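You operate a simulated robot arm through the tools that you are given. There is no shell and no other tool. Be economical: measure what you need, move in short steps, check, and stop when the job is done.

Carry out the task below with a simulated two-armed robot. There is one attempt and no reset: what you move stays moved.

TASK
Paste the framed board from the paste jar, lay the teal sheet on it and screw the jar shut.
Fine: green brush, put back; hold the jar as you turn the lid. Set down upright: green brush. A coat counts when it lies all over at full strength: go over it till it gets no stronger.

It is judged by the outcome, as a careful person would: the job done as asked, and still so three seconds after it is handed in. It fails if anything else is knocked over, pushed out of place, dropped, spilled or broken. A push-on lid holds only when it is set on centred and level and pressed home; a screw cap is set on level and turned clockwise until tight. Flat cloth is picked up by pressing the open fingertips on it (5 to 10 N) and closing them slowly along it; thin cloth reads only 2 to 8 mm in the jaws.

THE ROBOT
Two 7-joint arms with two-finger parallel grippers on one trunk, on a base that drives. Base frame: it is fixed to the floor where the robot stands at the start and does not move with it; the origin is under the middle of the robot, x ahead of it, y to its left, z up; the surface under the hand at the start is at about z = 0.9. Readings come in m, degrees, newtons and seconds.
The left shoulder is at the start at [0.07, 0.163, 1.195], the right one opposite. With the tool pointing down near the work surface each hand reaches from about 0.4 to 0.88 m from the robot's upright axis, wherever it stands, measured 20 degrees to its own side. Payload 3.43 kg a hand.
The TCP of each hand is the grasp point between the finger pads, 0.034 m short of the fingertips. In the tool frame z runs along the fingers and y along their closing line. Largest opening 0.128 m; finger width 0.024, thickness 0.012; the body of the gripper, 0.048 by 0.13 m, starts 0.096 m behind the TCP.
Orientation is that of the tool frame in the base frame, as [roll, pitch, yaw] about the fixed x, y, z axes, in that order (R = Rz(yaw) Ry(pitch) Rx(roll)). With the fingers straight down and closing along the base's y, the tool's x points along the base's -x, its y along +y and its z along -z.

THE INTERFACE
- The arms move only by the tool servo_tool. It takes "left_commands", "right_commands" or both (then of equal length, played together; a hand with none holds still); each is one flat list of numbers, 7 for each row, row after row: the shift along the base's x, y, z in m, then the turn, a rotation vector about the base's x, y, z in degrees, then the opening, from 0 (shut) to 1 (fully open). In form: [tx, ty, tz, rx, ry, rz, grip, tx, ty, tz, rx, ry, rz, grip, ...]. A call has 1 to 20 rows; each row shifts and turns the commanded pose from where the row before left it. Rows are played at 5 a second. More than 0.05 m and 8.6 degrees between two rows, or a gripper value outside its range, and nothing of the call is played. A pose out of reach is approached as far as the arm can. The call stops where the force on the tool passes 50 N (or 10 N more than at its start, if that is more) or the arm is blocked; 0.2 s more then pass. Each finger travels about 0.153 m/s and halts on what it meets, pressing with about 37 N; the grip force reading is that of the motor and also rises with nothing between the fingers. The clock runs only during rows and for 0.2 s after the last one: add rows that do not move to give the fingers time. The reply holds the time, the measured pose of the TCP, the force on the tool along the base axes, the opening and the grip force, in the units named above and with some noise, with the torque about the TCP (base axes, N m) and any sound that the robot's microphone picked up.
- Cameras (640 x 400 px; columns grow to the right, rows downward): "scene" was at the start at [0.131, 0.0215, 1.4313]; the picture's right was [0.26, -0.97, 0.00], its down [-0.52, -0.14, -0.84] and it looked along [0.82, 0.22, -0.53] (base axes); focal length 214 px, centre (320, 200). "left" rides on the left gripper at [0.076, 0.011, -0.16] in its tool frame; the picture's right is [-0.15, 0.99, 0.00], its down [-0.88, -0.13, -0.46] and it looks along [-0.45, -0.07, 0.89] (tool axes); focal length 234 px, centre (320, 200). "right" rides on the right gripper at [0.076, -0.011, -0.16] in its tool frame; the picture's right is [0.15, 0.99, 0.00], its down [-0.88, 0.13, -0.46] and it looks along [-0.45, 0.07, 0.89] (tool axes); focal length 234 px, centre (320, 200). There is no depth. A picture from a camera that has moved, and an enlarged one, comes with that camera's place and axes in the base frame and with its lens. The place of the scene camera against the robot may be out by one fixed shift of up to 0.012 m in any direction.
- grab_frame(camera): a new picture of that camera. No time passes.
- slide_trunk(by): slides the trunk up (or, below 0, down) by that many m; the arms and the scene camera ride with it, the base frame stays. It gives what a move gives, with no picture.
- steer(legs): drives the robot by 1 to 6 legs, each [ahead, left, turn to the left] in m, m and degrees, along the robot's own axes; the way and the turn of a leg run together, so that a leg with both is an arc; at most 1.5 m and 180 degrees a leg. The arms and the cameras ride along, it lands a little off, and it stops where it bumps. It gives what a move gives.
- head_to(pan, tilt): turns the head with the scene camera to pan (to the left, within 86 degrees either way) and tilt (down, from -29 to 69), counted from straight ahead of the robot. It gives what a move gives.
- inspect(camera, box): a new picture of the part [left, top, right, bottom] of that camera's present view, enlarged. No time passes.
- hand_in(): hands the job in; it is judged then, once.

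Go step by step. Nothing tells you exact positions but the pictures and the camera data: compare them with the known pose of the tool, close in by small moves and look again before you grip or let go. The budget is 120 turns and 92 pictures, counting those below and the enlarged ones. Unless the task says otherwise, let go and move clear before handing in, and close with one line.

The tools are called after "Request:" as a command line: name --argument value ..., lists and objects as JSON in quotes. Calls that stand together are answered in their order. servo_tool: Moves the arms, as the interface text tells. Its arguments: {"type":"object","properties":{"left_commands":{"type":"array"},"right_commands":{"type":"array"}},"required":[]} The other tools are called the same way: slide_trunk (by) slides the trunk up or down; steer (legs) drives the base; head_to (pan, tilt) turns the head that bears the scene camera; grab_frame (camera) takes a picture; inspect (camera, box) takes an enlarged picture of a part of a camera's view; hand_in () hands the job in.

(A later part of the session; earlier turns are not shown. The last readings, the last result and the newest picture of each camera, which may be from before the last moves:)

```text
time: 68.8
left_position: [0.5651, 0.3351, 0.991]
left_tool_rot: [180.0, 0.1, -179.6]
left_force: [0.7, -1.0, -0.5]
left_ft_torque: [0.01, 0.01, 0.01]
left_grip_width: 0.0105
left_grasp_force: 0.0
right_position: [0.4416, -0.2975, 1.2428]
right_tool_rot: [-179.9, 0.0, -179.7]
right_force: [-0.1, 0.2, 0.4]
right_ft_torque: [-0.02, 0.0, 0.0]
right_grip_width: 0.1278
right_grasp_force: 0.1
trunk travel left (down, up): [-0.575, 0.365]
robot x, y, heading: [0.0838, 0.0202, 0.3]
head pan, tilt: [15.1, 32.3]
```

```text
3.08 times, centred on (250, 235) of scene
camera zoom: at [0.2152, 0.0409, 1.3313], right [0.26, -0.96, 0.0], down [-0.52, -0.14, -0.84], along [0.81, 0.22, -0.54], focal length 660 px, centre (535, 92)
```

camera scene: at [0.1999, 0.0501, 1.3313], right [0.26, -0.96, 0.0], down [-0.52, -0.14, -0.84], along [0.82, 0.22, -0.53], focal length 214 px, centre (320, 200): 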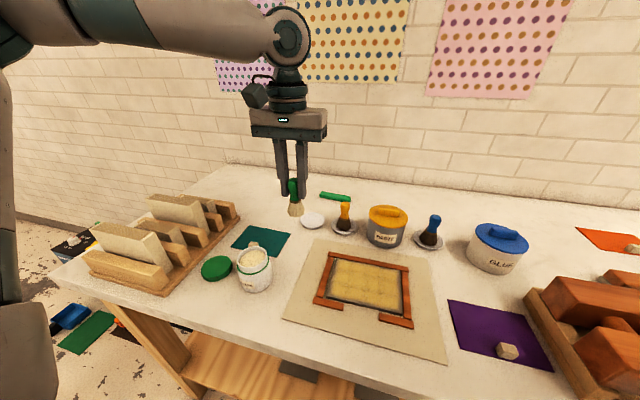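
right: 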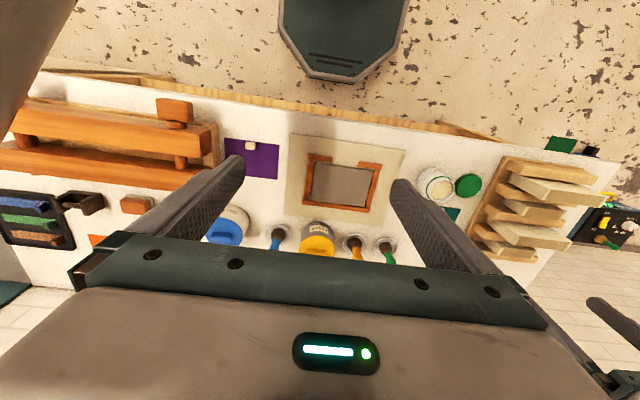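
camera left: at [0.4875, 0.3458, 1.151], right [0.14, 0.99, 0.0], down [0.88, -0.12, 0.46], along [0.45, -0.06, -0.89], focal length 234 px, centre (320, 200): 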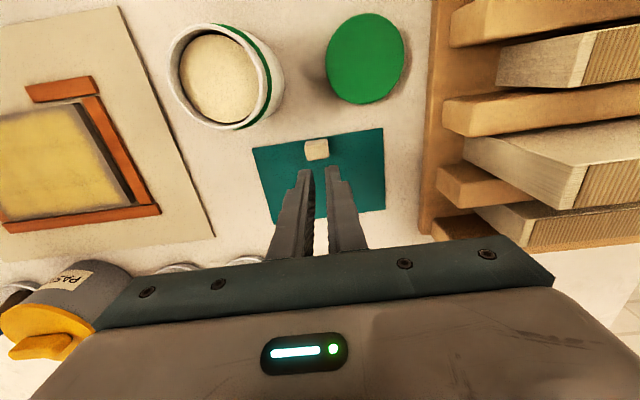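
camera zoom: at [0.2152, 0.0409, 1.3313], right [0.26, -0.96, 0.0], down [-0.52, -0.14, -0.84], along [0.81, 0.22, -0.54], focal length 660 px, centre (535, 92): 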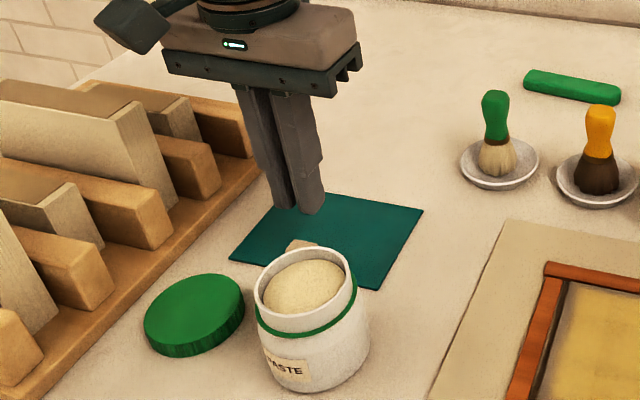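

The fingers slipped off the tab and the sheet shifted about 11 mm toward me. The tab is now at about (0.551, 0.334), so I'll open, align on its centre, and grip lower.

Request:
servo_tool --left_commands '[-0.014, -0.002, 0, 0, 0, 0, 0.45, 0, 0, 0, 0, 0, 0, 0.45, 0, 0, -0.025, 0, 0, 0, 0.45, 0, 0, -0.02, 0, 0, 0, 0.45, 0, 0, -0.006, 0, 0, 0, 0.45, 0, 0, 0, 0, 0, 0, 0.45]'

Request:
inspect --camera "left" --box '[220, 100, 420, 240]'

Request:
inspect --camera "scene" --box '[210, 200, 300, 270]'

```text
time: 70.2
left_position: [0.5483, 0.3329, 0.94]
left_tool_rot: [179.9, 0.1, -179.6]
left_force: [-0.4, -1.0, 0.2]
left_ft_torque: [-0.01, -0.02, -0.03]
left_grip_width: 0.0576
left_grasp_force: 0.1
right_position: [0.4416, -0.2977, 1.2435]
right_tool_rot: [180.0, -0.1, -179.8]
right_force: [-0.6, -0.2, 1.0]
right_ft_torque: [-0.01, 0.03, 0.02]
right_grip_width: 0.1283
right_grasp_force: 0.0
trunk travel left (down, up): [-0.575, 0.365]
robot x, y, heading: [0.0824, 0.02, 0.3]
head pan, tilt: [15.1, 32.3]
```

```text
2.86 times, centred on (320, 170) of left
camera zoom: at [0.472, 0.3436, 1.0995], right [0.14, 0.99, 0.0], down [0.88, -0.12, 0.46], along [0.45, -0.06, -0.89], focal length 669 px, centre (320, 286)
```

zoom: 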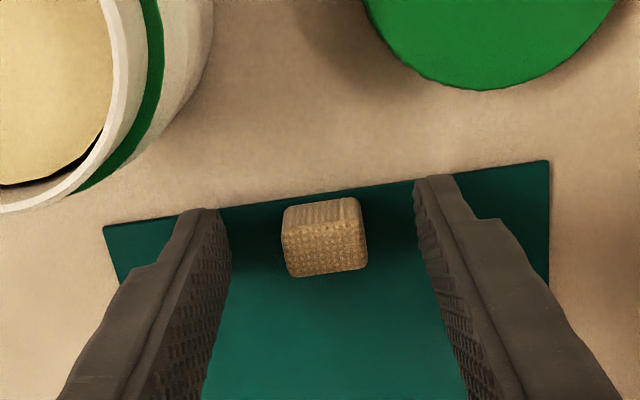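

```text
5.71 times, centred on (255, 235) of scene
camera zoom: at [0.2145, 0.0406, 1.3314], right [0.26, -0.96, 0.0], down [-0.52, -0.14, -0.84], along [0.82, 0.22, -0.53], focal length 1226 px, centre (691, 0)
```

zoom: 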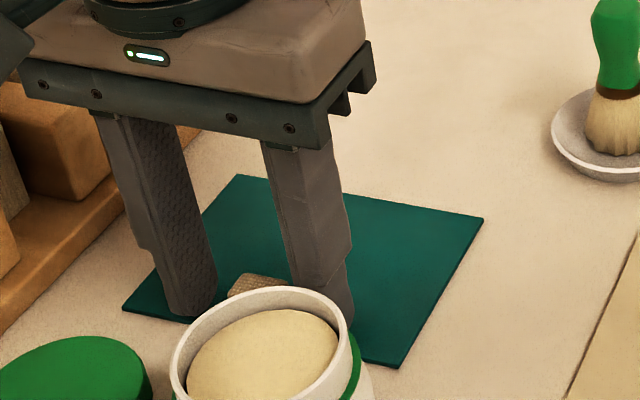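

The tab is about 16 × 25 mm and 18 mm high, centred at x ≈ 0.551. I'll go a bit ahead and lower until the tips nearly touch the sheet, then close gradually.

Request:
servo_tool --left_commands '[0.003, 0, -0.002, 0, 0, 0, 0.45, 0, 0, -0.0015, 0, 0, 0, 0.45, 0, 0, -0.0015, 0, 0, 0, 0.4, 0, 0, 0, 0, 0, 0, 0.3, 0, 0, 0, 0, 0, 0, 0.22, 0, 0, 0, 0, 0, 0, 0.18, 0, 0, 0, 0, 0, 0, 0.16, 0, 0, 0, 0, 0, 0, 0.16]'

Request:
inspect --camera "left" --box '[220, 100, 420, 240]'

```text
time: 72.0
left_position: [0.5513, 0.3326, 0.9364]
left_tool_rot: [179.8, 0.3, -179.6]
left_force: [3.8, 3.2, 22.7]
left_ft_torque: [-0.02, -0.09, 0.06]
left_grip_width: 0.0278
left_grasp_force: 6.2
right_position: [0.4398, -0.2981, 1.2444]
right_tool_rot: [179.9, 0.2, -179.7]
right_force: [0.9, -0.4, 0.5]
right_ft_torque: [0.0, -0.04, 0.04]
right_grip_width: 0.1281
right_grasp_force: 0.0
trunk travel left (down, up): [-0.575, 0.365]
robot x, y, heading: [0.0845, 0.0159, 0.5]
head pan, tilt: [15.1, 32.3]
```

```text
2.86 times, centred on (320, 170) of left
camera zoom: at [0.4743, 0.343, 1.096], right [0.14, 0.99, 0.0], down [0.88, -0.12, 0.46], along [0.46, -0.06, -0.89], focal length 669 px, centre (320, 286)
```

zoom: 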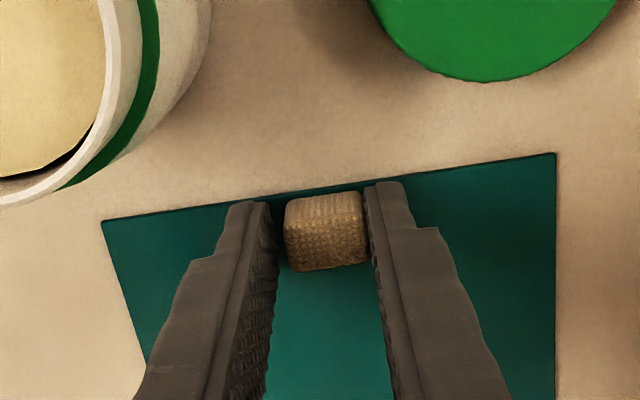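

The pads are touching the tab at about 27 mm. I'll close firmly and lift a little.

Request:
servo_tool --left_commands '[0, 0, 0.001, 0, 0, 0, 0.14, 0, 0, 0, 0, 0, 0, 0.1, 0, 0, 0, 0, 0, 0, 0.08, 0, 0, 0, 0, 0, 0, 0.08]'

```text
time: 73.0
left_position: [0.5515, 0.3337, 0.9366]
left_tool_rot: [179.9, 0.2, -179.5]
left_force: [0.2, 7.8, 17.4]
left_ft_torque: [0.16, -0.06, 0.09]
left_grip_width: 0.0225
left_grasp_force: 36.8
right_position: [0.4405, -0.2986, 1.2442]
right_tool_rot: [-179.9, 0.0, -179.8]
right_force: [-0.1, -1.1, 0.8]
right_ft_torque: [0.0, 0.01, 0.0]
right_grip_width: 0.1279
right_grasp_force: 0.1
trunk travel left (down, up): [-0.575, 0.365]
robot x, y, heading: [0.0785, 0.0215, 0.1]
head pan, tilt: [15.1, 32.3]
```

Firm grip on the tab. Lifting.

Request:
servo_tool --left_commands '[0, 0, 0.02, 0, 0, 0, 0.08, 0, 0, 0.03, 0, 0, 0, 0.08, 0, 0, 0.04, 0, 0, 0, 0.08, 0, 0, 0.04, 0, 0, 0, 0.08, 0, 0, 0, 0, 0, 0, 0.08]'

Request:
grab_frame --camera "left"

Request:
grab_frame --camera "scene"

```text
time: 74.2
left_position: [0.5529, 0.3333, 1.0648]
left_tool_rot: [179.9, 0.1, -179.6]
left_force: [0.3, 0.3, -0.7]
left_ft_torque: [-0.03, 0.02, -0.04]
left_grip_width: 0.0223
left_grasp_force: 36.7
right_position: [0.4411, -0.2965, 1.2446]
right_tool_rot: [180.0, 0.0, -179.7]
right_force: [0.4, -0.8, 0.6]
right_ft_torque: [-0.01, -0.01, -0.02]
right_grip_width: 0.1281
right_grasp_force: 0.0
trunk travel left (down, up): [-0.575, 0.365]
robot x, y, heading: [0.0819, 0.0205, -0.1]
head pan, tilt: [15.1, 32.3]
```

```text
30 pictures are left
camera left: at [0.4765, 0.3438, 1.225], right [0.14, 0.99, 0.0], down [0.88, -0.12, 0.46], along [0.45, -0.06, -0.89], focal length 234 px, centre (320, 200)
```

left: 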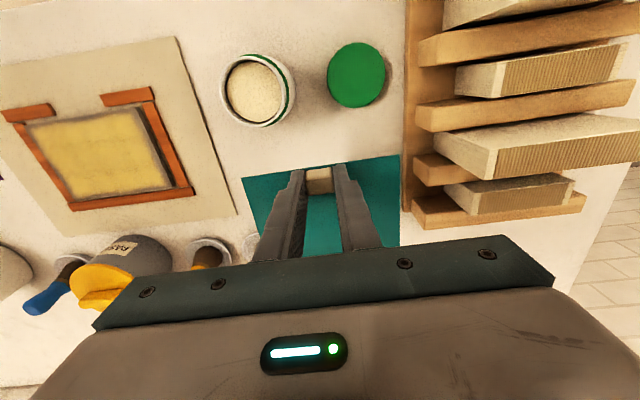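

```text
29 pictures are left
camera scene: at [0.2153, 0.0409, 1.3312], right [0.26, -0.96, 0.0], down [-0.52, -0.14, -0.84], along [0.81, 0.22, -0.54], focal length 214 px, centre (320, 200)
```

scene: 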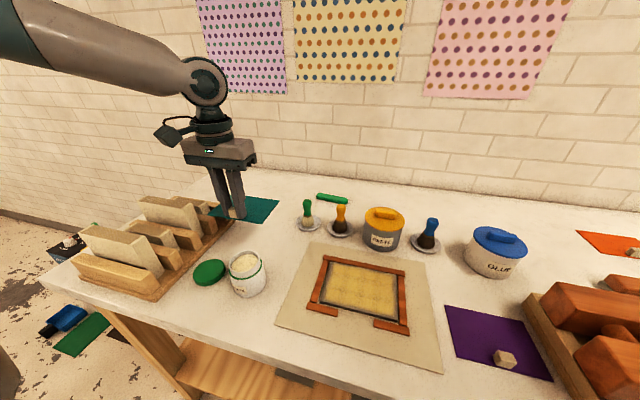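

The sheet came up flat, with its centre about 37 mm ahead of the grip point. I'll raise a little, drive right 14 cm, then bring it over the board.

Request:
servo_tool --left_commands '[0, 0, 0.03, 0, 0, 0, 0.08, 0, 0, 0, 0, 0, 0, 0.08]'

Request:
steer --legs '[[0, -0.15, 0]]'

Request:
servo_tool --left_commands '[-0.015, -0.036, 0, 0, 0, 0, 0.08, -0.015, -0.036, 0, 0, 0, 0, 0.08, -0.015, -0.036, -0.02, 0, 0, 0, 0.08, -0.015, -0.036, -0.02, 0, 0, 0, 0.08, 0, 0, 0, 0, 0, 0, 0.08]'

Request:
grab_frame --camera "left"

```text
time: 74.8
left_position: [0.552, 0.3342, 1.0963]
left_tool_rot: [179.9, 0.2, -179.6]
left_force: [0.4, 0.8, -0.3]
left_ft_torque: [-0.03, 0.02, 0.02]
left_grip_width: 0.0224
left_grasp_force: 37.0
right_position: [0.4412, -0.2975, 1.2441]
right_tool_rot: [-180.0, 0.0, -179.8]
right_force: [0.4, 0.1, 0.2]
right_ft_torque: [-0.06, 0.02, 0.0]
right_grip_width: 0.1283
right_grasp_force: 0.2
trunk travel left (down, up): [-0.575, 0.365]
robot x, y, heading: [0.0827, 0.0143, 0.2]
head pan, tilt: [15.1, 32.3]
```

```text
time: 76.1
left_position: [0.554, 0.1854, 1.0951]
left_tool_rot: [-180.0, 0.2, -179.5]
left_force: [-0.2, 0.1, -0.8]
left_ft_torque: [-0.02, 0.02, -0.03]
left_grip_width: 0.0225
left_grasp_force: 36.9
right_position: [0.4408, -0.4465, 1.2447]
right_tool_rot: [180.0, 0.0, -179.9]
right_force: [0.8, 0.9, 0.7]
right_ft_torque: [-0.01, 0.05, 0.01]
right_grip_width: 0.128
right_grasp_force: 0.2
trunk travel left (down, up): [-0.575, 0.365]
robot x, y, heading: [0.0869, -0.1287, 0.2]
head pan, tilt: [15.1, 32.3]
```

```text
time: 77.3
left_position: [0.4916, 0.0401, 1.0558]
left_tool_rot: [-180.0, 0.3, -179.7]
left_force: [0.8, -0.4, -0.4]
left_ft_torque: [0.02, 0.02, -0.01]
left_grip_width: 0.0223
left_grasp_force: 36.8
right_position: [0.4397, -0.4457, 1.2455]
right_tool_rot: [-180.0, 0.1, -179.9]
right_force: [-0.5, 0.4, 0.5]
right_ft_torque: [0.0, -0.02, -0.01]
right_grip_width: 0.1281
right_grasp_force: 0.2
trunk travel left (down, up): [-0.575, 0.365]
robot x, y, heading: [0.0835, -0.1304, -0.2]
head pan, tilt: [15.1, 32.3]
```

```text
28 pictures are left
camera left: at [0.4154, 0.0511, 1.2157], right [0.14, 0.99, 0.0], down [0.88, -0.13, 0.46], along [0.45, -0.06, -0.89], focal length 234 px, centre (320, 200)
```

left: 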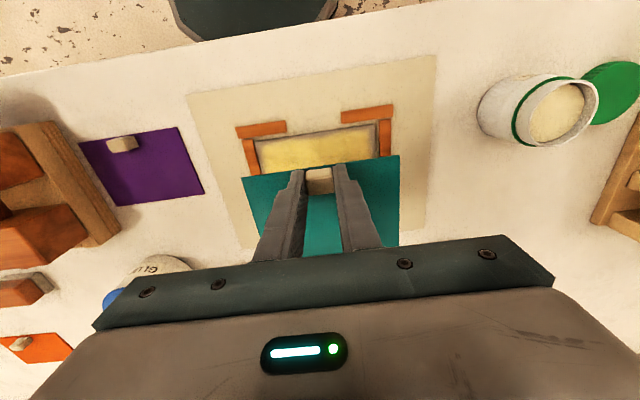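

The board near edge runs from (0.4706, −0.041) to (0.474, 0.117), centre y ≈ 0.038. I'll trim the position and yaw slightly, lower to just above the board, and check.

Request:
servo_tool --left_commands '[0, -0.003, -0.02, 0, 0, -1.5, 0.08, 0, 0, -0.03, 0, 0, 0, 0.08, 0, 0, -0.03, 0, 0, 0, 0.08, 0, 0, -0.015, 0, 0, 0, 0.08, 0, 0, 0, 0, 0, 0, 0.08]'

Request:
inspect --camera "left" --box '[180, 70, 460, 270]'

Request:
inspect --camera "scene" --box '[200, 200, 330, 310]'

```text
time: 78.5
left_position: [0.4942, 0.038, 0.9606]
left_tool_rot: [-180.0, 0.2, 178.9]
left_force: [0.2, -0.5, 0.4]
left_ft_torque: [-0.02, 0.01, -0.01]
left_grip_width: 0.0224
left_grasp_force: 36.8
right_position: [0.4406, -0.446, 1.2444]
right_tool_rot: [-179.9, 0.0, -179.9]
right_force: [-0.2, 0.1, 0.3]
right_ft_torque: [-0.01, -0.02, 0.04]
right_grip_width: 0.1279
right_grasp_force: 0.1
trunk travel left (down, up): [-0.575, 0.365]
robot x, y, heading: [0.084, -0.1339, 0.2]
head pan, tilt: [15.1, 32.3]
```

```text
2.00 times, centred on (320, 170) of left
camera zoom: at [0.4175, 0.0502, 1.12], right [0.17, 0.99, 0.0], down [0.88, -0.15, 0.46], along [0.45, -0.07, -0.89], focal length 468 px, centre (320, 260)
```

zoom: 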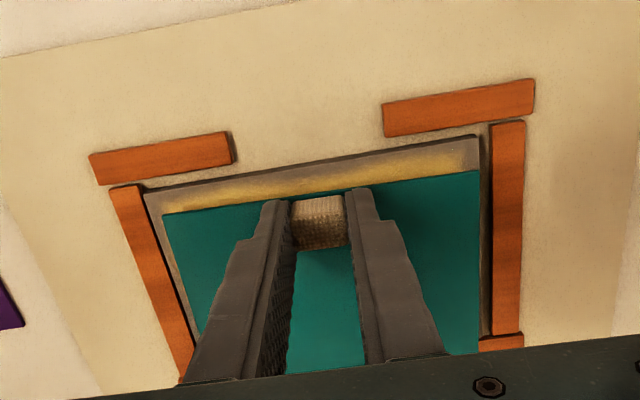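

```text
3.64 times, centred on (265, 255) of scene
camera zoom: at [0.2147, -0.108, 1.3314], right [0.26, -0.97, 0.0], down [-0.52, -0.14, -0.85], along [0.82, 0.22, -0.53], focal length 780 px, centre (520, 0)
```

zoom: 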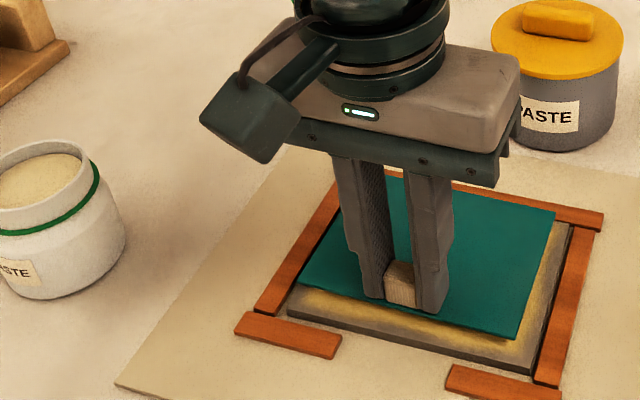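

Nearly centred, but my yaw trim was unneeded. I'll undo it, shift 3 mm right, and lower to contact.

Request:
servo_tool --left_commands '[0, -0.0025, 0, 0, 0, 1.7, 0.08, 0, 0, -0.008, 0, 0, 0, 0.08, 0, 0, -0.004, 0, 0, 0, 0.08, 0, 0, -0.002, 0, 0, 0, 0.08, 0, 0, -0.002, 0, 0, 0, 0.08, 0, 0, -0.001, 0, 0, 0, 0.08]'

```text
time: 79.9
left_position: [0.4946, 0.0346, 0.9475]
left_tool_rot: [-179.9, 0.8, -179.3]
left_force: [-6.1, 2.6, 26.8]
left_ft_torque: [0.17, 0.47, -0.01]
left_grip_width: 0.0224
left_grasp_force: 36.9
right_position: [0.4389, -0.4465, 1.2447]
right_tool_rot: [179.9, 0.2, -179.8]
right_force: [-0.6, -0.2, -0.1]
right_ft_torque: [0.01, 0.0, -0.02]
right_grip_width: 0.1277
right_grasp_force: 0.1
trunk travel left (down, up): [-0.575, 0.365]
robot x, y, heading: [0.0836, -0.1257, 0.0]
head pan, tilt: [15.1, 32.3]
stopped in row 6 (left hand): the force on the tool passed its limit at 53 N (the readings are from after the stop); the commanded pose is now the measured one
```

The sheet is in contact. I'll look before releasing.

Request:
inspect --camera "left" --box '[180, 70, 460, 270]'

```text
2.00 times, centred on (320, 170) of left
camera zoom: at [0.4152, 0.0451, 1.1072], right [0.14, 0.99, 0.0], down [0.88, -0.12, 0.47], along [0.46, -0.06, -0.88], focal length 468 px, centre (320, 260)
```

zoom: 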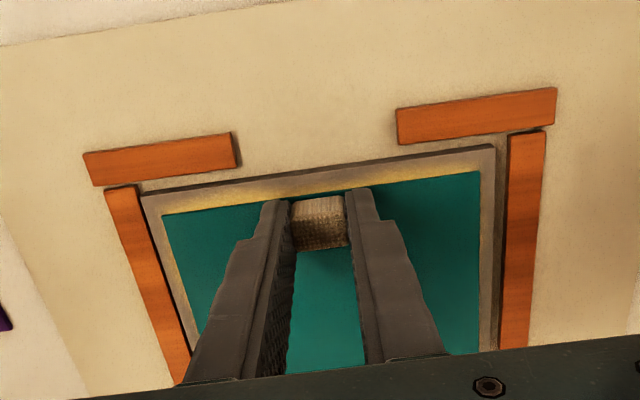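

The margins are even all round. Releasing and rising.

Request:
servo_tool --left_commands '[0, 0, 0, 0, 0, 0, 0.2, 0, 0, 0, 0, 0, 0, 0.26, 0, 0, 0, 0, 0, 0, 0.32, 0, 0, 0.02, 0, 0, 0, 0.32, 0, 0, 0.04, 0, 0, 0, 0.32, 0, 0, 0.045, 0, 0, 0, 0.4, 0, 0, 0.045, 0, 0, 0, 0.4, 0, 0, 0, 0, 0, 0, 0.4]'

Request:
grab_frame --camera "left"

Request:
inspect --camera "scene" --box '[160, 200, 330, 310]'

```text
time: 81.7
left_position: [0.4964, 0.0362, 1.0951]
left_tool_rot: [-179.9, 0.4, -179.3]
left_force: [-0.7, -0.2, -0.4]
left_ft_torque: [0.0, -0.02, -0.02]
left_grip_width: 0.0508
left_grasp_force: 0.0
right_position: [0.4418, -0.4462, 1.2443]
right_tool_rot: [179.9, 0.0, -179.8]
right_force: [0.2, -0.2, 0.0]
right_ft_torque: [-0.02, 0.05, -0.02]
right_grip_width: 0.1279
right_grasp_force: 0.1
trunk travel left (down, up): [-0.575, 0.365]
robot x, y, heading: [0.0804, -0.1299, 0.0]
head pan, tilt: [15.1, 32.3]
```

```text
24 pictures are left
camera left: at [0.4183, 0.0455, 1.2548], right [0.14, 0.99, 0.0], down [0.88, -0.12, 0.46], along [0.46, -0.06, -0.89], focal length 234 px, centre (320, 200)
```

left: 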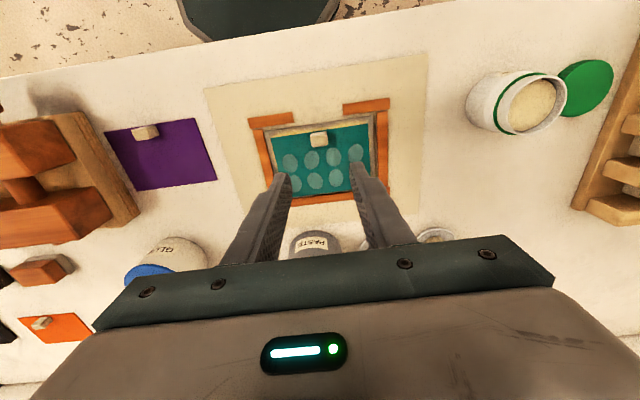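

```text
3.64 times, centred on (245, 255) of scene
camera zoom: at [0.2157, -0.1077, 1.3312], right [0.26, -0.97, 0.0], down [-0.52, -0.14, -0.84], along [0.82, 0.22, -0.54], focal length 780 px, centre (593, 0)
```

zoom: 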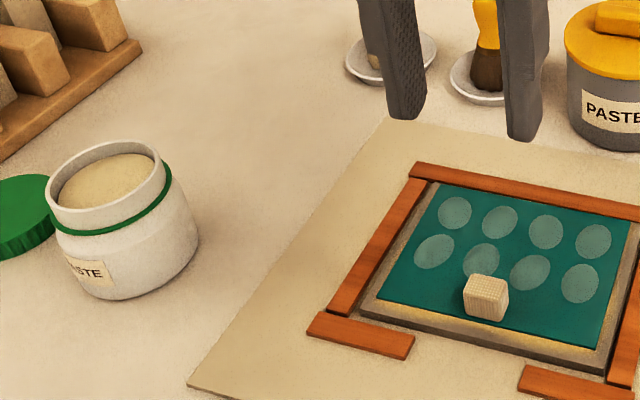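

The sheet lies flat and shows bonded spots, so the paste has taken. Next is the lid: I'll reposition the base left and slightly back so both hands can reach the jar and lid.

Request:
steer --legs '[[-0.06, 0.0, 0], [0, 0.23, 0]]'

Request:
servo_tool --left_commands '[0.02, 0.04, 0, 0, 0, 0, 0.8, 0.02, 0.04, 0, 0, 0, 0, 0.8, 0, 0.035, 0, 0, 0, 0, 0.8, 0, 0, 0, 0, 0, 0, 0.8]'

Request:
grab_frame --camera "left"

```text
time: 84.0
left_position: [0.436, 0.2631, 1.0954]
left_tool_rot: [180.0, 0.4, -179.2]
left_force: [-0.7, 0.0, 0.1]
left_ft_torque: [0.02, 0.02, -0.01]
left_grip_width: 0.051
left_grasp_force: 0.0
right_position: [0.381, -0.2185, 1.245]
right_tool_rot: [179.9, 0.0, -179.9]
right_force: [-0.1, 0.5, 0.1]
right_ft_torque: [-0.03, 0.01, -0.03]
right_grip_width: 0.1279
right_grasp_force: 0.0
trunk travel left (down, up): [-0.575, 0.365]
robot x, y, heading: [0.0227, 0.0969, 0.3]
head pan, tilt: [15.1, 32.3]
```

```text
time: 85.0
left_position: [0.4737, 0.3782, 1.0961]
left_tool_rot: [-179.9, 0.5, -179.4]
left_force: [0.8, -0.3, 0.3]
left_ft_torque: [0.03, 0.0, -0.01]
left_grip_width: 0.1026
left_grasp_force: 0.1
right_position: [0.3818, -0.2182, 1.2432]
right_tool_rot: [179.9, 0.0, -179.8]
right_force: [0.5, -1.0, 0.6]
right_ft_torque: [0.03, 0.01, 0.03]
right_grip_width: 0.1281
right_grasp_force: 0.1
trunk travel left (down, up): [-0.575, 0.365]
robot x, y, heading: [0.0226, 0.0994, 0.4]
head pan, tilt: [15.1, 32.3]
```

```text
22 pictures are left
camera left: at [0.3971, 0.3873, 1.2554], right [0.14, 0.99, 0.0], down [0.88, -0.12, 0.46], along [0.46, -0.06, -0.89], focal length 234 px, centre (320, 200)
```

left: 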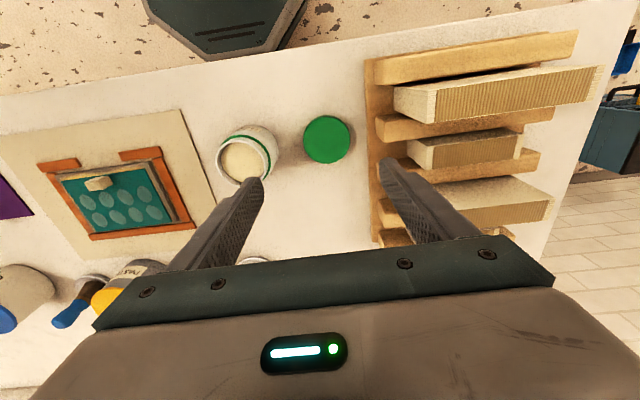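

The lid is at about (0.474, 0.388), and the rack starts at y ≈ 0.457, so there is room with an 83 mm opening. Descending part-way to check.

Request:
servo_tool --left_commands '[0, 0.009, 0, 0, 0, 0, 0.66, 0, 0, -0.04, 0, 0, 0, 0.66, 0, 0, -0.04, 0, 0, 0, 0.66, 0, 0, -0.03, 0, 0, 0, 0.66, 0, 0, 0, 0, 0, 0, 0.66]'

Request:
grab_frame --camera "left"

```text
time: 86.2
left_position: [0.4744, 0.3862, 0.9856]
left_tool_rot: [179.9, 0.6, -179.3]
left_force: [0.3, 0.5, 0.4]
left_ft_torque: [0.01, 0.01, -0.03]
left_grip_width: 0.0844
left_grasp_force: 0.1
right_position: [0.3816, -0.2188, 1.2441]
right_tool_rot: [179.9, 0.1, -179.8]
right_force: [-0.4, -0.1, 0.4]
right_ft_torque: [-0.01, -0.02, 0.0]
right_grip_width: 0.1281
right_grasp_force: 0.0
trunk travel left (down, up): [-0.575, 0.365]
robot x, y, heading: [0.0244, 0.0961, 0.0]
head pan, tilt: [15.1, 32.3]
```

```text
21 pictures are left
camera left: at [0.3963, 0.3967, 1.1455], right [0.13, 0.99, 0.0], down [0.88, -0.12, 0.46], along [0.46, -0.06, -0.89], focal length 234 px, centre (320, 200)
```

left: 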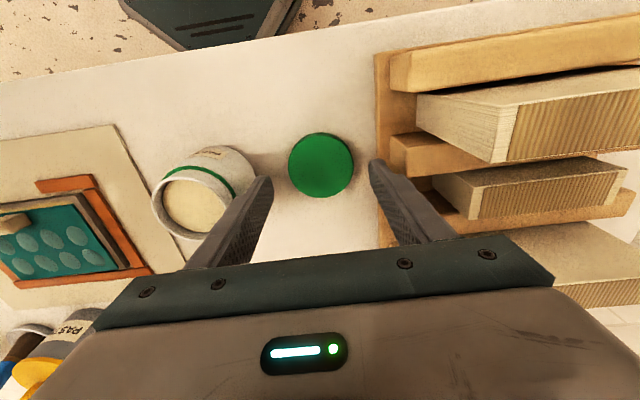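

Request:
servo_tool --left_commands '[-0.002, 0.0015, -0.02, 0, 0, 0, 0.66, 0, 0, -0.02, 0, 0, 0, 0.66, 0, 0, -0.006, 0, 0, 0, 0.66, 0, 0, 0, 0, 0, 0, 0.58, 0, 0, 0, 0, 0, 0, 0.5, 0, 0, 0, 0, 0, 0, 0.42, 0, 0, 0, 0, 0, 0, 0.42]'

Request:
inspect --camera "left" --box '[220, 90, 420, 230]'

```text
time: 87.8
left_position: [0.4733, 0.3895, 0.9398]
left_tool_rot: [179.9, 0.5, -179.3]
left_force: [0.2, 0.1, -0.1]
left_ft_torque: [-0.01, -0.01, 0.01]
left_grip_width: 0.0662
left_grasp_force: 37.2
right_position: [0.3817, -0.2188, 1.2435]
right_tool_rot: [-180.0, 0.0, -179.8]
right_force: [-0.3, 0.1, -0.2]
right_ft_torque: [0.01, -0.01, -0.01]
right_grip_width: 0.128
right_grasp_force: 0.0
trunk travel left (down, up): [-0.575, 0.365]
robot x, y, heading: [0.0239, 0.0986, 0.4]
head pan, tilt: [15.1, 32.3]
```

```text
2.86 times, centred on (320, 160) of left
camera zoom: at [0.3945, 0.3995, 1.0991], right [0.13, 0.99, 0.0], down [0.88, -0.12, 0.46], along [0.46, -0.06, -0.89], focal length 669 px, centre (320, 314)
```

zoom: 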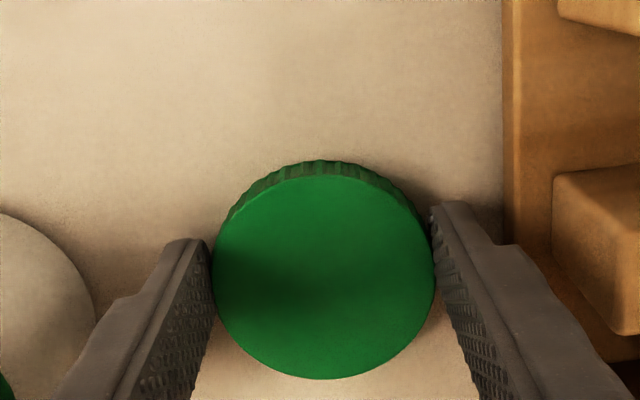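

The lid is gripped at 66 mm. I'll lift it, back the base off so the right arm has room to hold the jar from the side, and move the left hand aside with the lid.

Request:
servo_tool --left_commands '[0, 0, 0.04, 0, 0, 0, 0.42, 0, 0, 0.045, 0, 0, 0, 0.42, 0, 0, 0.045, 0, 0, 0, 0.42, 0, 0, 0.045, 0, 0, 0, 0.42, 0, 0, 0, 0, 0, 0, 0.42]'

Request:
steer --legs '[[-0.14, 0, 0]]'

Request:
servo_tool --left_commands '[0.02, 0.005, 0, 0, 0, 0, 0.42, 0.02, 0.005, 0, 0, 0, 0, 0.42, 0.02, 0.005, 0, 0, 0, 0, 0.42, 0.02, 0.005, 0, 0, 0, 0, 0.42, 0.02, 0.005, 0, 0, 0, 0, 0.42, 0, 0, 0, 0, 0, 0, 0.42, 0, 0, 0, 0, 0, 0, 0.42, 0, 0, 0, 0, 0, 0, 0.42, 0, 0, 0, 0, 0, 0, 0.42, 0, 0, 0, 0, 0, 0, 0.42, 0, 0, 0, 0, 0, 0, 0.42, 0, 0, 0, 0, 0, 0, 0.42, 0, 0, 0, 0, 0, 0, 0.42]' --right_commands '[0.0136, 0.03, -0.008, 0, -8.5, 0, 1, 0.0136, 0.03, -0.008, 0, -8.5, 0, 1, 0.0136, 0.03, -0.008, 0, -8.5, 0, 1, 0.0136, 0.03, -0.008, 0, -8.5, 0, 1, 0.0136, 0.03, -0.008, 0, -8.5, 0, 1, 0.0136, 0.03, -0.008, 0, -8.5, 0, 1, 0.0136, 0.03, -0.008, 0, -8.5, 0, 1, 0.0136, 0.03, -0.008, 0, 0, 8, 1, 0.0136, 0.03, -0.008, 0, 0, 8, 1, 0.0136, 0.03, -0.008, 0, 0, 8, 1, 0.0136, 0.03, -0.008, 0, 0, 8, 1, 0.0136, 0.03, -0.008, 0, 0, 8, 1, 0, 0, 0, 0, 0, 0, 1]'

Request:
grab_frame --camera "scene"

```text
time: 89.0
left_position: [0.4728, 0.389, 1.1154]
left_tool_rot: [-179.9, 0.5, -179.3]
left_force: [-0.3, 0.2, -0.5]
left_ft_torque: [0.0, 0.04, -0.02]
left_grip_width: 0.0664
left_grasp_force: 37.3
right_position: [0.3819, -0.2174, 1.2441]
right_tool_rot: [-180.0, -0.1, -179.7]
right_force: [-0.1, -0.4, -0.1]
right_ft_torque: [-0.02, 0.01, -0.02]
right_grip_width: 0.1278
right_grasp_force: 0.1
trunk travel left (down, up): [-0.575, 0.365]
robot x, y, heading: [0.0237, 0.1007, 0.1]
head pan, tilt: [15.1, 32.3]
```

```text
time: 90.3
left_position: [0.3332, 0.3892, 1.1149]
left_tool_rot: [180.0, 0.5, -179.4]
left_force: [-0.3, 0.7, 0.0]
left_ft_torque: [0.0, -0.03, 0.0]
left_grip_width: 0.0662
left_grasp_force: 37.0
right_position: [0.2406, -0.2177, 1.2455]
right_tool_rot: [-179.9, 0.0, -179.8]
right_force: [-0.4, 0.6, -0.1]
right_ft_torque: [-0.01, 0.01, -0.02]
right_grip_width: 0.1278
right_grasp_force: 0.0
trunk travel left (down, up): [-0.575, 0.365]
robot x, y, heading: [-0.1189, 0.0986, 0.0]
head pan, tilt: [15.1, 32.3]
```

```text
time: 93.2
left_position: [0.4318, 0.4131, 1.1142]
left_tool_rot: [-180.0, 0.5, -179.4]
left_force: [-0.3, 0.1, -0.8]
left_ft_torque: [-0.02, 0.02, 0.01]
left_grip_width: 0.0662
left_grasp_force: 37.3
right_position: [0.4063, 0.1445, 1.1506]
right_tool_rot: [-179.7, 59.6, -139.4]
right_force: [0.3, 0.0, 0.0]
right_ft_torque: [0.02, 0.01, -0.02]
right_grip_width: 0.128
right_grasp_force: 0.1
right hand out of reach, approached as far as the arm can: row 7
trunk travel left (down, up): [-0.575, 0.365]
robot x, y, heading: [-0.1186, 0.1001, 0.5]
head pan, tilt: [15.1, 32.3]
```

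```text
19 pictures are left
camera scene: at [0.0138, 0.1198, 1.3314], right [0.26, -0.96, 0.0], down [-0.52, -0.14, -0.85], along [0.82, 0.22, -0.53], focal length 214 px, centre (320, 200)
```

scene: 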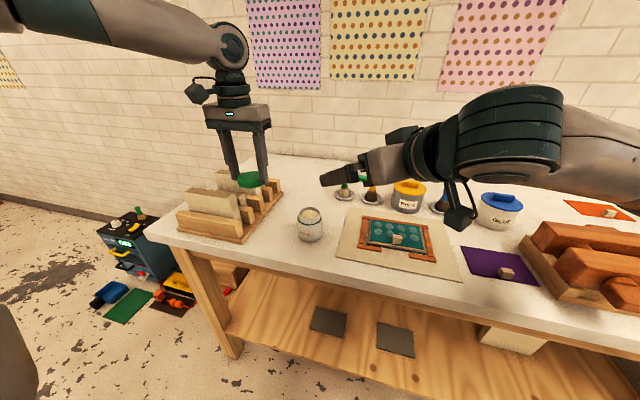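

The right hand is tilted toward the jar. I'll move it to a pre-grasp 12 cm short of the jar, lower it, and look.

Request:
servo_tool --right_commands '[-0.009, 0.028, 0, 0, 0, 0, 1, -0.009, 0.028, 0, 0, 0, 0, 1, 0, 0, -0.045, 0, 0, 0, 1, 0, 0, -0.045, 0, 0, 0, 1, 0, 0, -0.045, 0, 0, 0, 1, 0, 0, -0.045, 0, 0, 0, 1, 0, 0, -0.028, 0, 0, 0, 1, 0, 0, 0, 0, 0, 0, 1]'

Request:
grab_frame --camera "right"

Request:
grab_frame --camera "scene"

```text
time: 95.0
left_position: [0.433, 0.4125, 1.1142]
left_tool_rot: [-180.0, 0.5, -179.4]
left_force: [-0.3, -0.2, 0.2]
left_ft_torque: [-0.02, 0.01, 0.0]
left_grip_width: 0.0661
left_grasp_force: 37.4
right_position: [0.3895, 0.1979, 0.9423]
right_tool_rot: [-179.7, 59.5, -139.6]
right_force: [0.9, 0.2, -1.2]
right_ft_torque: [-0.02, 0.01, -0.02]
right_grip_width: 0.1279
right_grasp_force: 0.1
trunk travel left (down, up): [-0.575, 0.365]
robot x, y, heading: [-0.1168, 0.0936, -0.2]
head pan, tilt: [15.1, 32.3]
```

```text
18 pictures are left
camera right: at [0.2622, 0.0773, 0.9576], right [-0.69, 0.71, -0.13], down [-0.04, 0.14, 0.99], along [0.72, 0.69, -0.06], focal length 234 px, centre (320, 200)
```

right: 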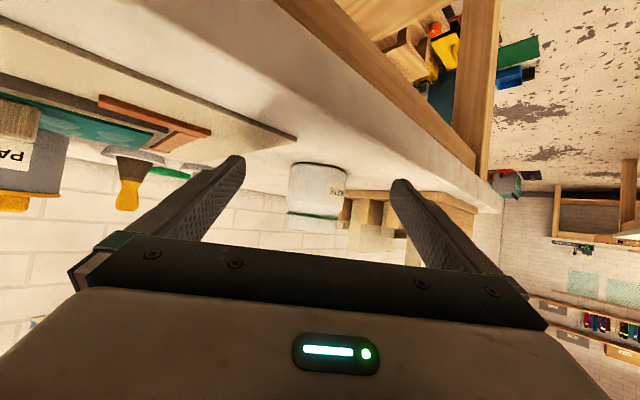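

```text
17 pictures are left
camera scene: at [0.0144, 0.12, 1.3314], right [0.26, -0.96, 0.0], down [-0.52, -0.14, -0.84], along [0.82, 0.22, -0.53], focal length 214 px, centre (320, 200)
```

scene: 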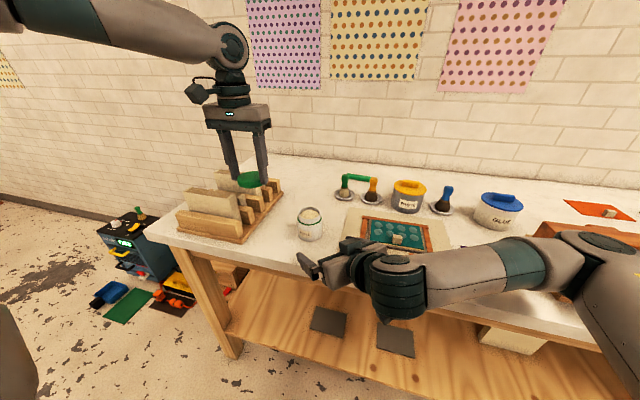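

The jar is centred between the right fingers. I'll advance around it and look before closing.

Request:
servo_tool --right_commands '[0.03, 0.0267, -0.001, 0, 0, 0, 1, 0.03, 0.0267, -0.001, 0, 0, 0, 1, 0.0285, 0.0256, 0, 0, 0, 0, 1, 0, 0, 0, 0, 0, 0, 0.85, 0, 0, 0, 0, 0, 0, 0.75, 0, 0, 0, 0, 0, 0, 0.75]'

Request:
grab_frame --camera "right"

Request:
inspect --camera "scene" --box '[260, 180, 380, 280]'

```text
time: 96.3
left_position: [0.4323, 0.4133, 1.1153]
left_tool_rot: [180.0, 0.4, -179.3]
left_force: [0.1, -0.1, 0.7]
left_ft_torque: [0.02, 0.01, -0.01]
left_grip_width: 0.0662
left_grasp_force: 37.4
right_position: [0.476, 0.2784, 0.9404]
right_tool_rot: [-179.7, 59.4, -139.6]
right_force: [-1.2, 1.0, 0.2]
right_ft_torque: [0.04, 0.01, -0.02]
right_grip_width: 0.096
right_grasp_force: 0.1
trunk travel left (down, up): [-0.575, 0.365]
robot x, y, heading: [-0.1173, 0.1005, 0.1]
head pan, tilt: [15.1, 32.3]
```

```text
16 pictures are left
camera right: at [0.3494, 0.1567, 0.9558], right [-0.69, 0.71, -0.13], down [-0.04, 0.14, 0.99], along [0.72, 0.69, -0.06], focal length 234 px, centre (320, 200)
```

right: 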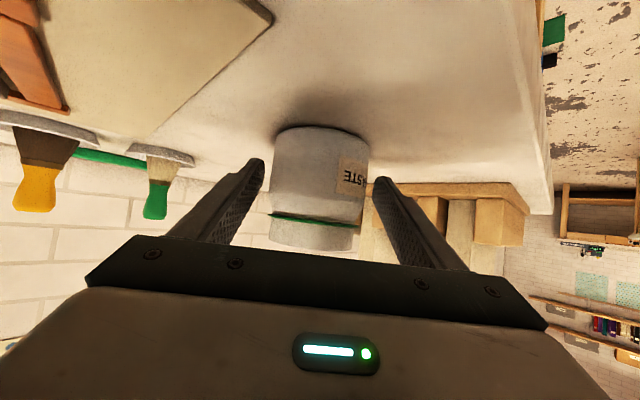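

```text
4.00 times, centred on (320, 230) of scene
camera zoom: at [0.0145, 0.12, 1.3313], right [0.26, -0.96, 0.0], down [-0.52, -0.14, -0.84], along [0.82, 0.22, -0.53], focal length 858 px, centre (320, 80)
```

zoom: 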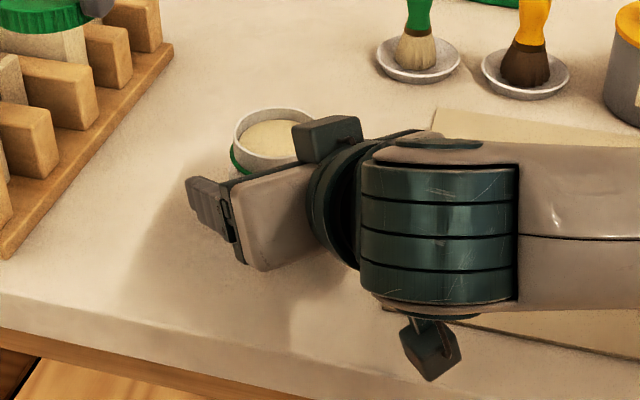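

The jar sits between the pads. I'll close gently on it.

Request:
servo_tool --right_commands '[0, 0, 0, 0, 0, 0, 0.68, 0, 0, 0, 0, 0, 0, 0.63, 0, 0, 0, 0, 0, 0, 0.58, 0, 0, 0, 0, 0, 0, 0.54, 0, 0, 0, 0, 0, 0, 0.5, 0, 0, 0, 0, 0, 0, 0.5]'

Request:
grab_frame --camera "left"

```text
time: 97.8
left_position: [0.4326, 0.4133, 1.1152]
left_tool_rot: [-180.0, 0.5, -179.4]
left_force: [1.0, 1.4, -0.6]
left_ft_torque: [0.0, 0.01, -0.03]
left_grip_width: 0.0664
left_grasp_force: 36.7
right_position: [0.4777, 0.2784, 0.9405]
right_tool_rot: [-179.7, 59.5, -139.6]
right_force: [0.6, 0.4, -0.6]
right_ft_torque: [-0.04, -0.01, -0.02]
right_grip_width: 0.0694
right_grasp_force: 36.8
trunk travel left (down, up): [-0.575, 0.365]
robot x, y, heading: [-0.1168, 0.1012, 0.0]
head pan, tilt: [15.1, 32.3]
```

```text
14 pictures are left
camera left: at [0.3546, 0.4231, 1.274], right [0.14, 0.99, 0.0], down [0.88, -0.12, 0.46], along [0.46, -0.06, -0.89], focal length 234 px, centre (320, 200)
```

left: 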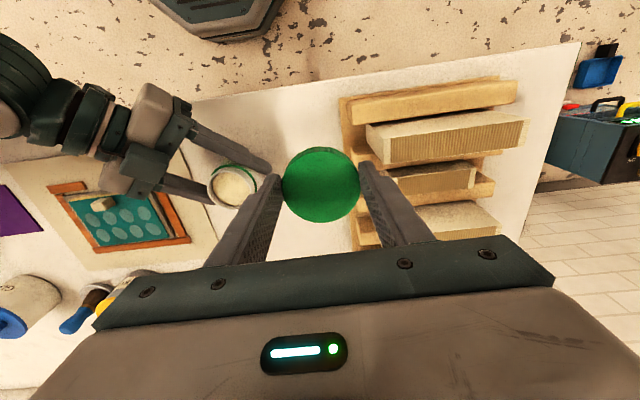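

The jar is held firmly at 69 mm. Bringing the lid above the jar and checking alignment.

Request:
servo_tool --left_commands '[0.0106, -0.0336, 0, 0, 0, 0, 0.42, 0.0106, -0.0336, 0, 0, 0, 0, 0.42, 0.0106, -0.0336, 0, 0, 0, 0, 0.42, 0.0106, -0.034, -0.01, 0, 0, 0, 0.42, 0, 0, -0.03, 0, 0, 0, 0.42, 0, 0, 0, 0, 0, 0, 0.42]'

Request:
grab_frame --camera "left"

Request:
inspect --camera "scene" --box '[260, 150, 380, 270]'

```text
time: 99.2
left_position: [0.4746, 0.2782, 1.0744]
left_tool_rot: [180.0, 0.5, -179.2]
left_force: [0.2, -0.2, 0.7]
left_ft_torque: [0.02, -0.02, -0.03]
left_grip_width: 0.0661
left_grasp_force: 37.5
right_position: [0.4765, 0.2792, 0.9411]
right_tool_rot: [-179.9, 59.4, -139.6]
right_force: [-1.5, 0.3, 2.0]
right_ft_torque: [-0.09, 0.0, 0.0]
right_grip_width: 0.0691
right_grasp_force: 37.0
trunk travel left (down, up): [-0.575, 0.365]
robot x, y, heading: [-0.1127, 0.0946, 0.1]
head pan, tilt: [15.1, 32.3]
```

```text
13 pictures are left
camera left: at [0.3964, 0.2879, 1.2334], right [0.13, 0.99, 0.0], down [0.88, -0.12, 0.46], along [0.46, -0.06, -0.89], focal length 234 px, centre (320, 200)
```

left: 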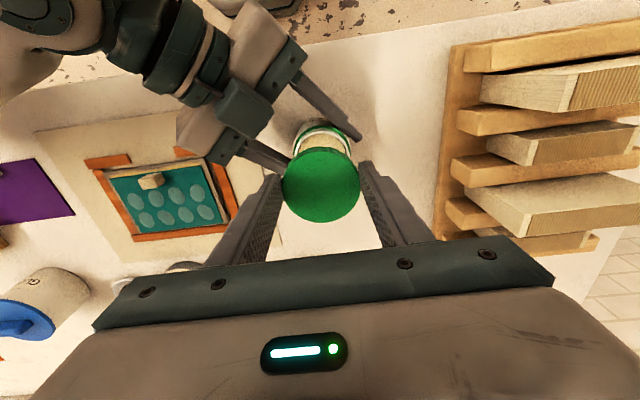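

```text
3.33 times, centred on (320, 210) of scene
camera zoom: at [0.0148, 0.1198, 1.3313], right [0.26, -0.96, 0.0], down [-0.52, -0.14, -0.84], along [0.81, 0.22, -0.54], focal length 715 px, centre (320, 167)
```

zoom: 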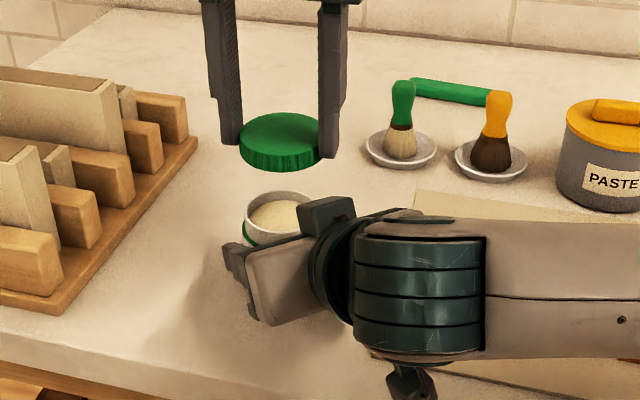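

The lid is almost centred; I estimate the jar at (0.479, 0.280). I'll shift 2 mm and lower toward the rim.

Request:
servo_tool --left_commands '[0.002, 0.0015, 0, 0, 0, 0, 0.42, 0, 0, -0.03, 0, 0, 0, 0.42, 0, 0, -0.015, 0, 0, 0, 0.42, 0, 0, -0.005, 0, 0, 0, 0.42, 0, 0, -0.003, 0, 0, 0, 0.42, 0, 0, -0.003, 0, 0, 0, 0.42, 0, 0, -0.003, 0, 0, 0, 0.42]'

Request:
inspect --camera "scene" --box '[270, 170, 350, 250]'

```text
time: 100.8
left_position: [0.4756, 0.2793, 1.0168]
left_tool_rot: [-179.8, 0.8, -179.3]
left_force: [-1.9, 1.4, 15.8]
left_ft_torque: [0.22, 0.4, -0.06]
left_grip_width: 0.0662
left_grasp_force: 37.0
right_position: [0.4761, 0.2776, 0.9398]
right_tool_rot: [-179.5, 59.5, -139.6]
right_force: [3.9, 2.2, -3.3]
right_ft_torque: [0.23, -0.34, 0.03]
right_grip_width: 0.0691
right_grasp_force: 36.4
trunk travel left (down, up): [-0.575, 0.365]
robot x, y, heading: [-0.1179, 0.0954, 0.2]
head pan, tilt: [15.1, 32.3]
```

```text
5.00 times, centred on (310, 210) of scene
camera zoom: at [0.0137, 0.1202, 1.3317], right [0.26, -0.96, 0.0], down [-0.52, -0.14, -0.85], along [0.82, 0.22, -0.53], focal length 1072 px, centre (370, 150)
```

zoom: 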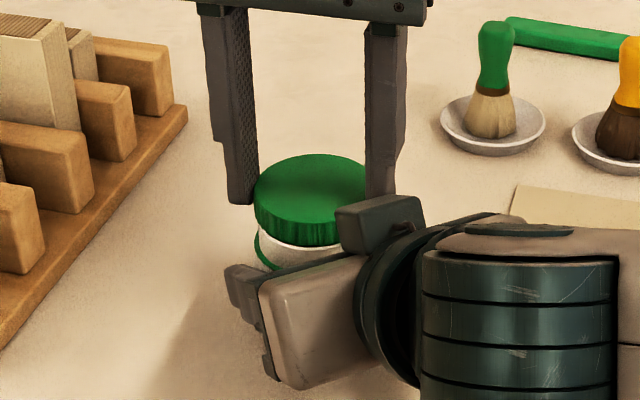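

The lid rests on the rim with a slight tilt. I'll level it by 0.6°, then start turning clockwise with light pressure.

Request:
servo_tool --left_commands '[0, 0, 0.001, 0, 0.6, 0, 0.42, 0, 0, -0.001, 0, 0, 0, 0.42, 0, 0, -0.0005, 0, 0, -8, 0.42, 0, 0, -0.0005, 0, 0, -8, 0.42, 0, 0, -0.0005, 0, 0, -8, 0.42, 0, 0, -0.0005, 0, 0, -8, 0.42]'

```text
time: 102.2
left_position: [0.4758, 0.2779, 1.0144]
left_tool_rot: [-179.9, -0.1, 148.6]
left_force: [-2.4, -5.3, 29.5]
left_ft_torque: [-0.05, 0.33, 0.31]
left_grip_width: 0.0664
left_grasp_force: 37.0
right_position: [0.4748, 0.2779, 0.9406]
right_tool_rot: [-179.7, 59.5, -139.6]
right_force: [5.6, 6.9, -9.8]
right_ft_torque: [0.02, -0.13, -0.45]
right_grip_width: 0.0695
right_grasp_force: 36.5
trunk travel left (down, up): [-0.575, 0.365]
robot x, y, heading: [-0.1152, 0.0987, 0.2]
head pan, tilt: [15.1, 32.3]
```

It turned 32° with light torque and went down, so it is engaging. Continuing clockwise.

Request:
servo_tool --left_commands '[0, 0, 0, 0, 0, -8, 0.42, 0, 0, -0.0003, 0, 0, -8, 0.42, 0, 0, -0.0003, 0, 0, -8, 0.42, 0, 0, -0.0003, 0, 0, -8, 0.42, 0, 0, -0.0003, 0, 0, -8, 0.42, 0, 0, -0.0003, 0, 0, -8, 0.42, 0, 0, -0.0003, 0, 0, -8, 0.42]'

Request:
grab_frame --camera "scene"

```text
time: 103.8
left_position: [0.4755, 0.281, 1.0114]
left_tool_rot: [179.9, -0.2, 92.5]
left_force: [4.0, 6.5, 25.0]
left_ft_torque: [0.47, -0.18, 0.43]
left_grip_width: 0.0663
left_grasp_force: 36.7
right_position: [0.4759, 0.2779, 0.9423]
right_tool_rot: [-179.6, 59.4, -139.6]
right_force: [-3.7, -6.1, -10.9]
right_ft_torque: [0.21, 0.11, -0.51]
right_grip_width: 0.0694
right_grasp_force: 36.9
trunk travel left (down, up): [-0.575, 0.365]
robot x, y, heading: [-0.1188, 0.0983, 0.3]
head pan, tilt: [15.1, 32.3]
```

```text
10 pictures are left
camera scene: at [0.0132, 0.1198, 1.3315], right [0.26, -0.96, 0.0], down [-0.52, -0.14, -0.85], along [0.82, 0.22, -0.53], focal length 214 px, centre (320, 200)
```

scene: 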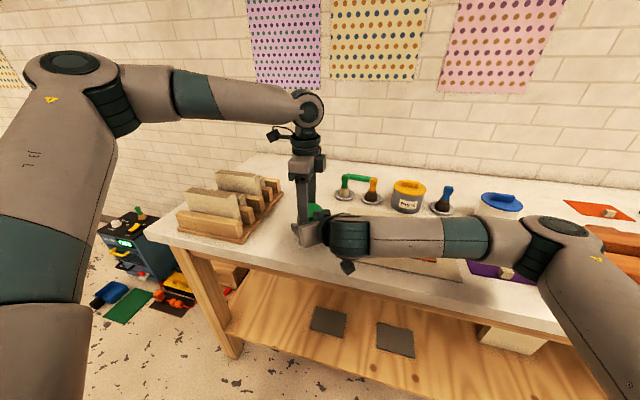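

Still going down smoothly, about 3 mm per 60°. Continuing.

Request:
servo_tool --left_commands '[0, 0, -0.0002, 0, 0, -8, 0.42, 0, 0, -0.0003, 0, 0, -8, 0.42, 0, 0, -0.0003, 0, 0, -8, 0.42, 0, 0, -0.0003, 0, 0, -8, 0.42, 0, 0, -0.0003, 0, 0, -8, 0.42, 0, 0, -0.0003, 0, 0, -8, 0.42]'

```text
time: 105.2
left_position: [0.4771, 0.2805, 1.0105]
left_tool_rot: [179.9, -0.3, 44.6]
left_force: [16.8, 7.1, 27.6]
left_ft_torque: [-0.01, -0.94, 0.29]
left_grip_width: 0.0667
left_grasp_force: 36.9
right_position: [0.476, 0.2777, 0.9409]
right_tool_rot: [-179.6, 59.5, -139.6]
right_force: [-12.5, -9.3, -11.6]
right_ft_torque: [0.49, -0.25, -0.27]
right_grip_width: 0.0692
right_grasp_force: 37.0
trunk travel left (down, up): [-0.575, 0.365]
robot x, y, heading: [-0.1178, 0.0999, 0.0]
head pan, tilt: [15.1, 32.3]
```

Request:
servo_tool --left_commands '[0.001, 0.0004, 0, 0, 0, -8, 0.42, 0.0005, 0, -0.0002, 0, 0, -8, 0.42, 0.0005, 0, -0.0002, 0, 0, -8, 0.42, 0, 0, -0.0002, 0, 0, -8, 0.42, 0, 0, -0.0002, 0, 0, -8, 0.42]'

Request:
inspect --camera "scene" --box '[270, 160, 370, 260]'

```text
time: 106.3
left_position: [0.4781, 0.2801, 1.0107]
left_tool_rot: [179.9, -0.1, 4.6]
left_force: [13.6, 4.0, 27.0]
left_ft_torque: [-0.68, -0.63, 0.49]
left_grip_width: 0.0665
left_grasp_force: 37.0
right_position: [0.4754, 0.2773, 0.9427]
right_tool_rot: [-179.7, 59.5, -139.6]
right_force: [-13.3, -6.4, -14.7]
right_ft_torque: [0.57, -0.34, -0.43]
right_grip_width: 0.0694
right_grasp_force: 37.7
trunk travel left (down, up): [-0.575, 0.365]
robot x, y, heading: [-0.1182, 0.1006, -0.0]
head pan, tilt: [15.1, 32.3]
```

```text
4.00 times, centred on (320, 210) of scene
camera zoom: at [0.0137, 0.1194, 1.3314], right [0.26, -0.96, 0.0], down [-0.52, -0.14, -0.85], along [0.82, 0.22, -0.53], focal length 858 px, centre (320, 160)
```

zoom: 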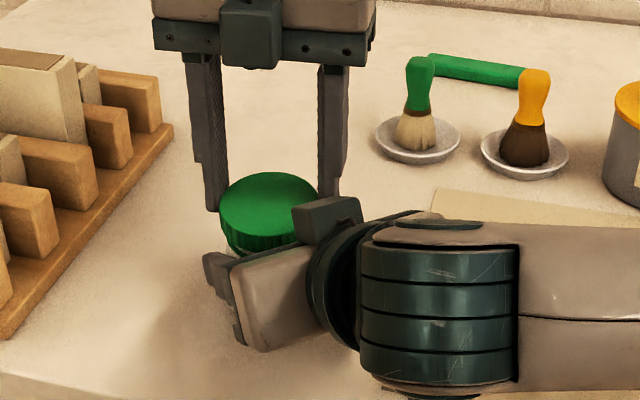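

Half a turn is done and the lid is level. I'll keep turning to feel for tightness.

Request:
servo_tool --left_commands '[0.0006, 0.0002, 0.0003, 0, 0, -8, 0.42, 0, 0, 0, 0, 0, -8, 0.42, 0, 0, 0, 0, 0, -8, 0.42, 0, 0, 0, 0, 0, -8, 0.42, 0, 0, 0, 0, 0, -8, 0.42]'

```text
time: 107.5
left_position: [0.4764, 0.2808, 1.0092]
left_tool_rot: [179.9, 0.0, -35.6]
left_force: [-8.5, -6.2, 26.7]
left_ft_torque: [-0.21, 0.19, 0.18]
left_grip_width: 0.0663
left_grasp_force: 36.7
right_position: [0.4767, 0.2786, 0.9407]
right_tool_rot: [-179.5, 59.5, -139.6]
right_force: [6.5, 8.1, -18.6]
right_ft_torque: [-0.12, 0.57, -0.25]
right_grip_width: 0.0697
right_grasp_force: 37.0
trunk travel left (down, up): [-0.575, 0.365]
robot x, y, heading: [-0.121, 0.0958, 0.2]
head pan, tilt: [15.1, 32.3]
```

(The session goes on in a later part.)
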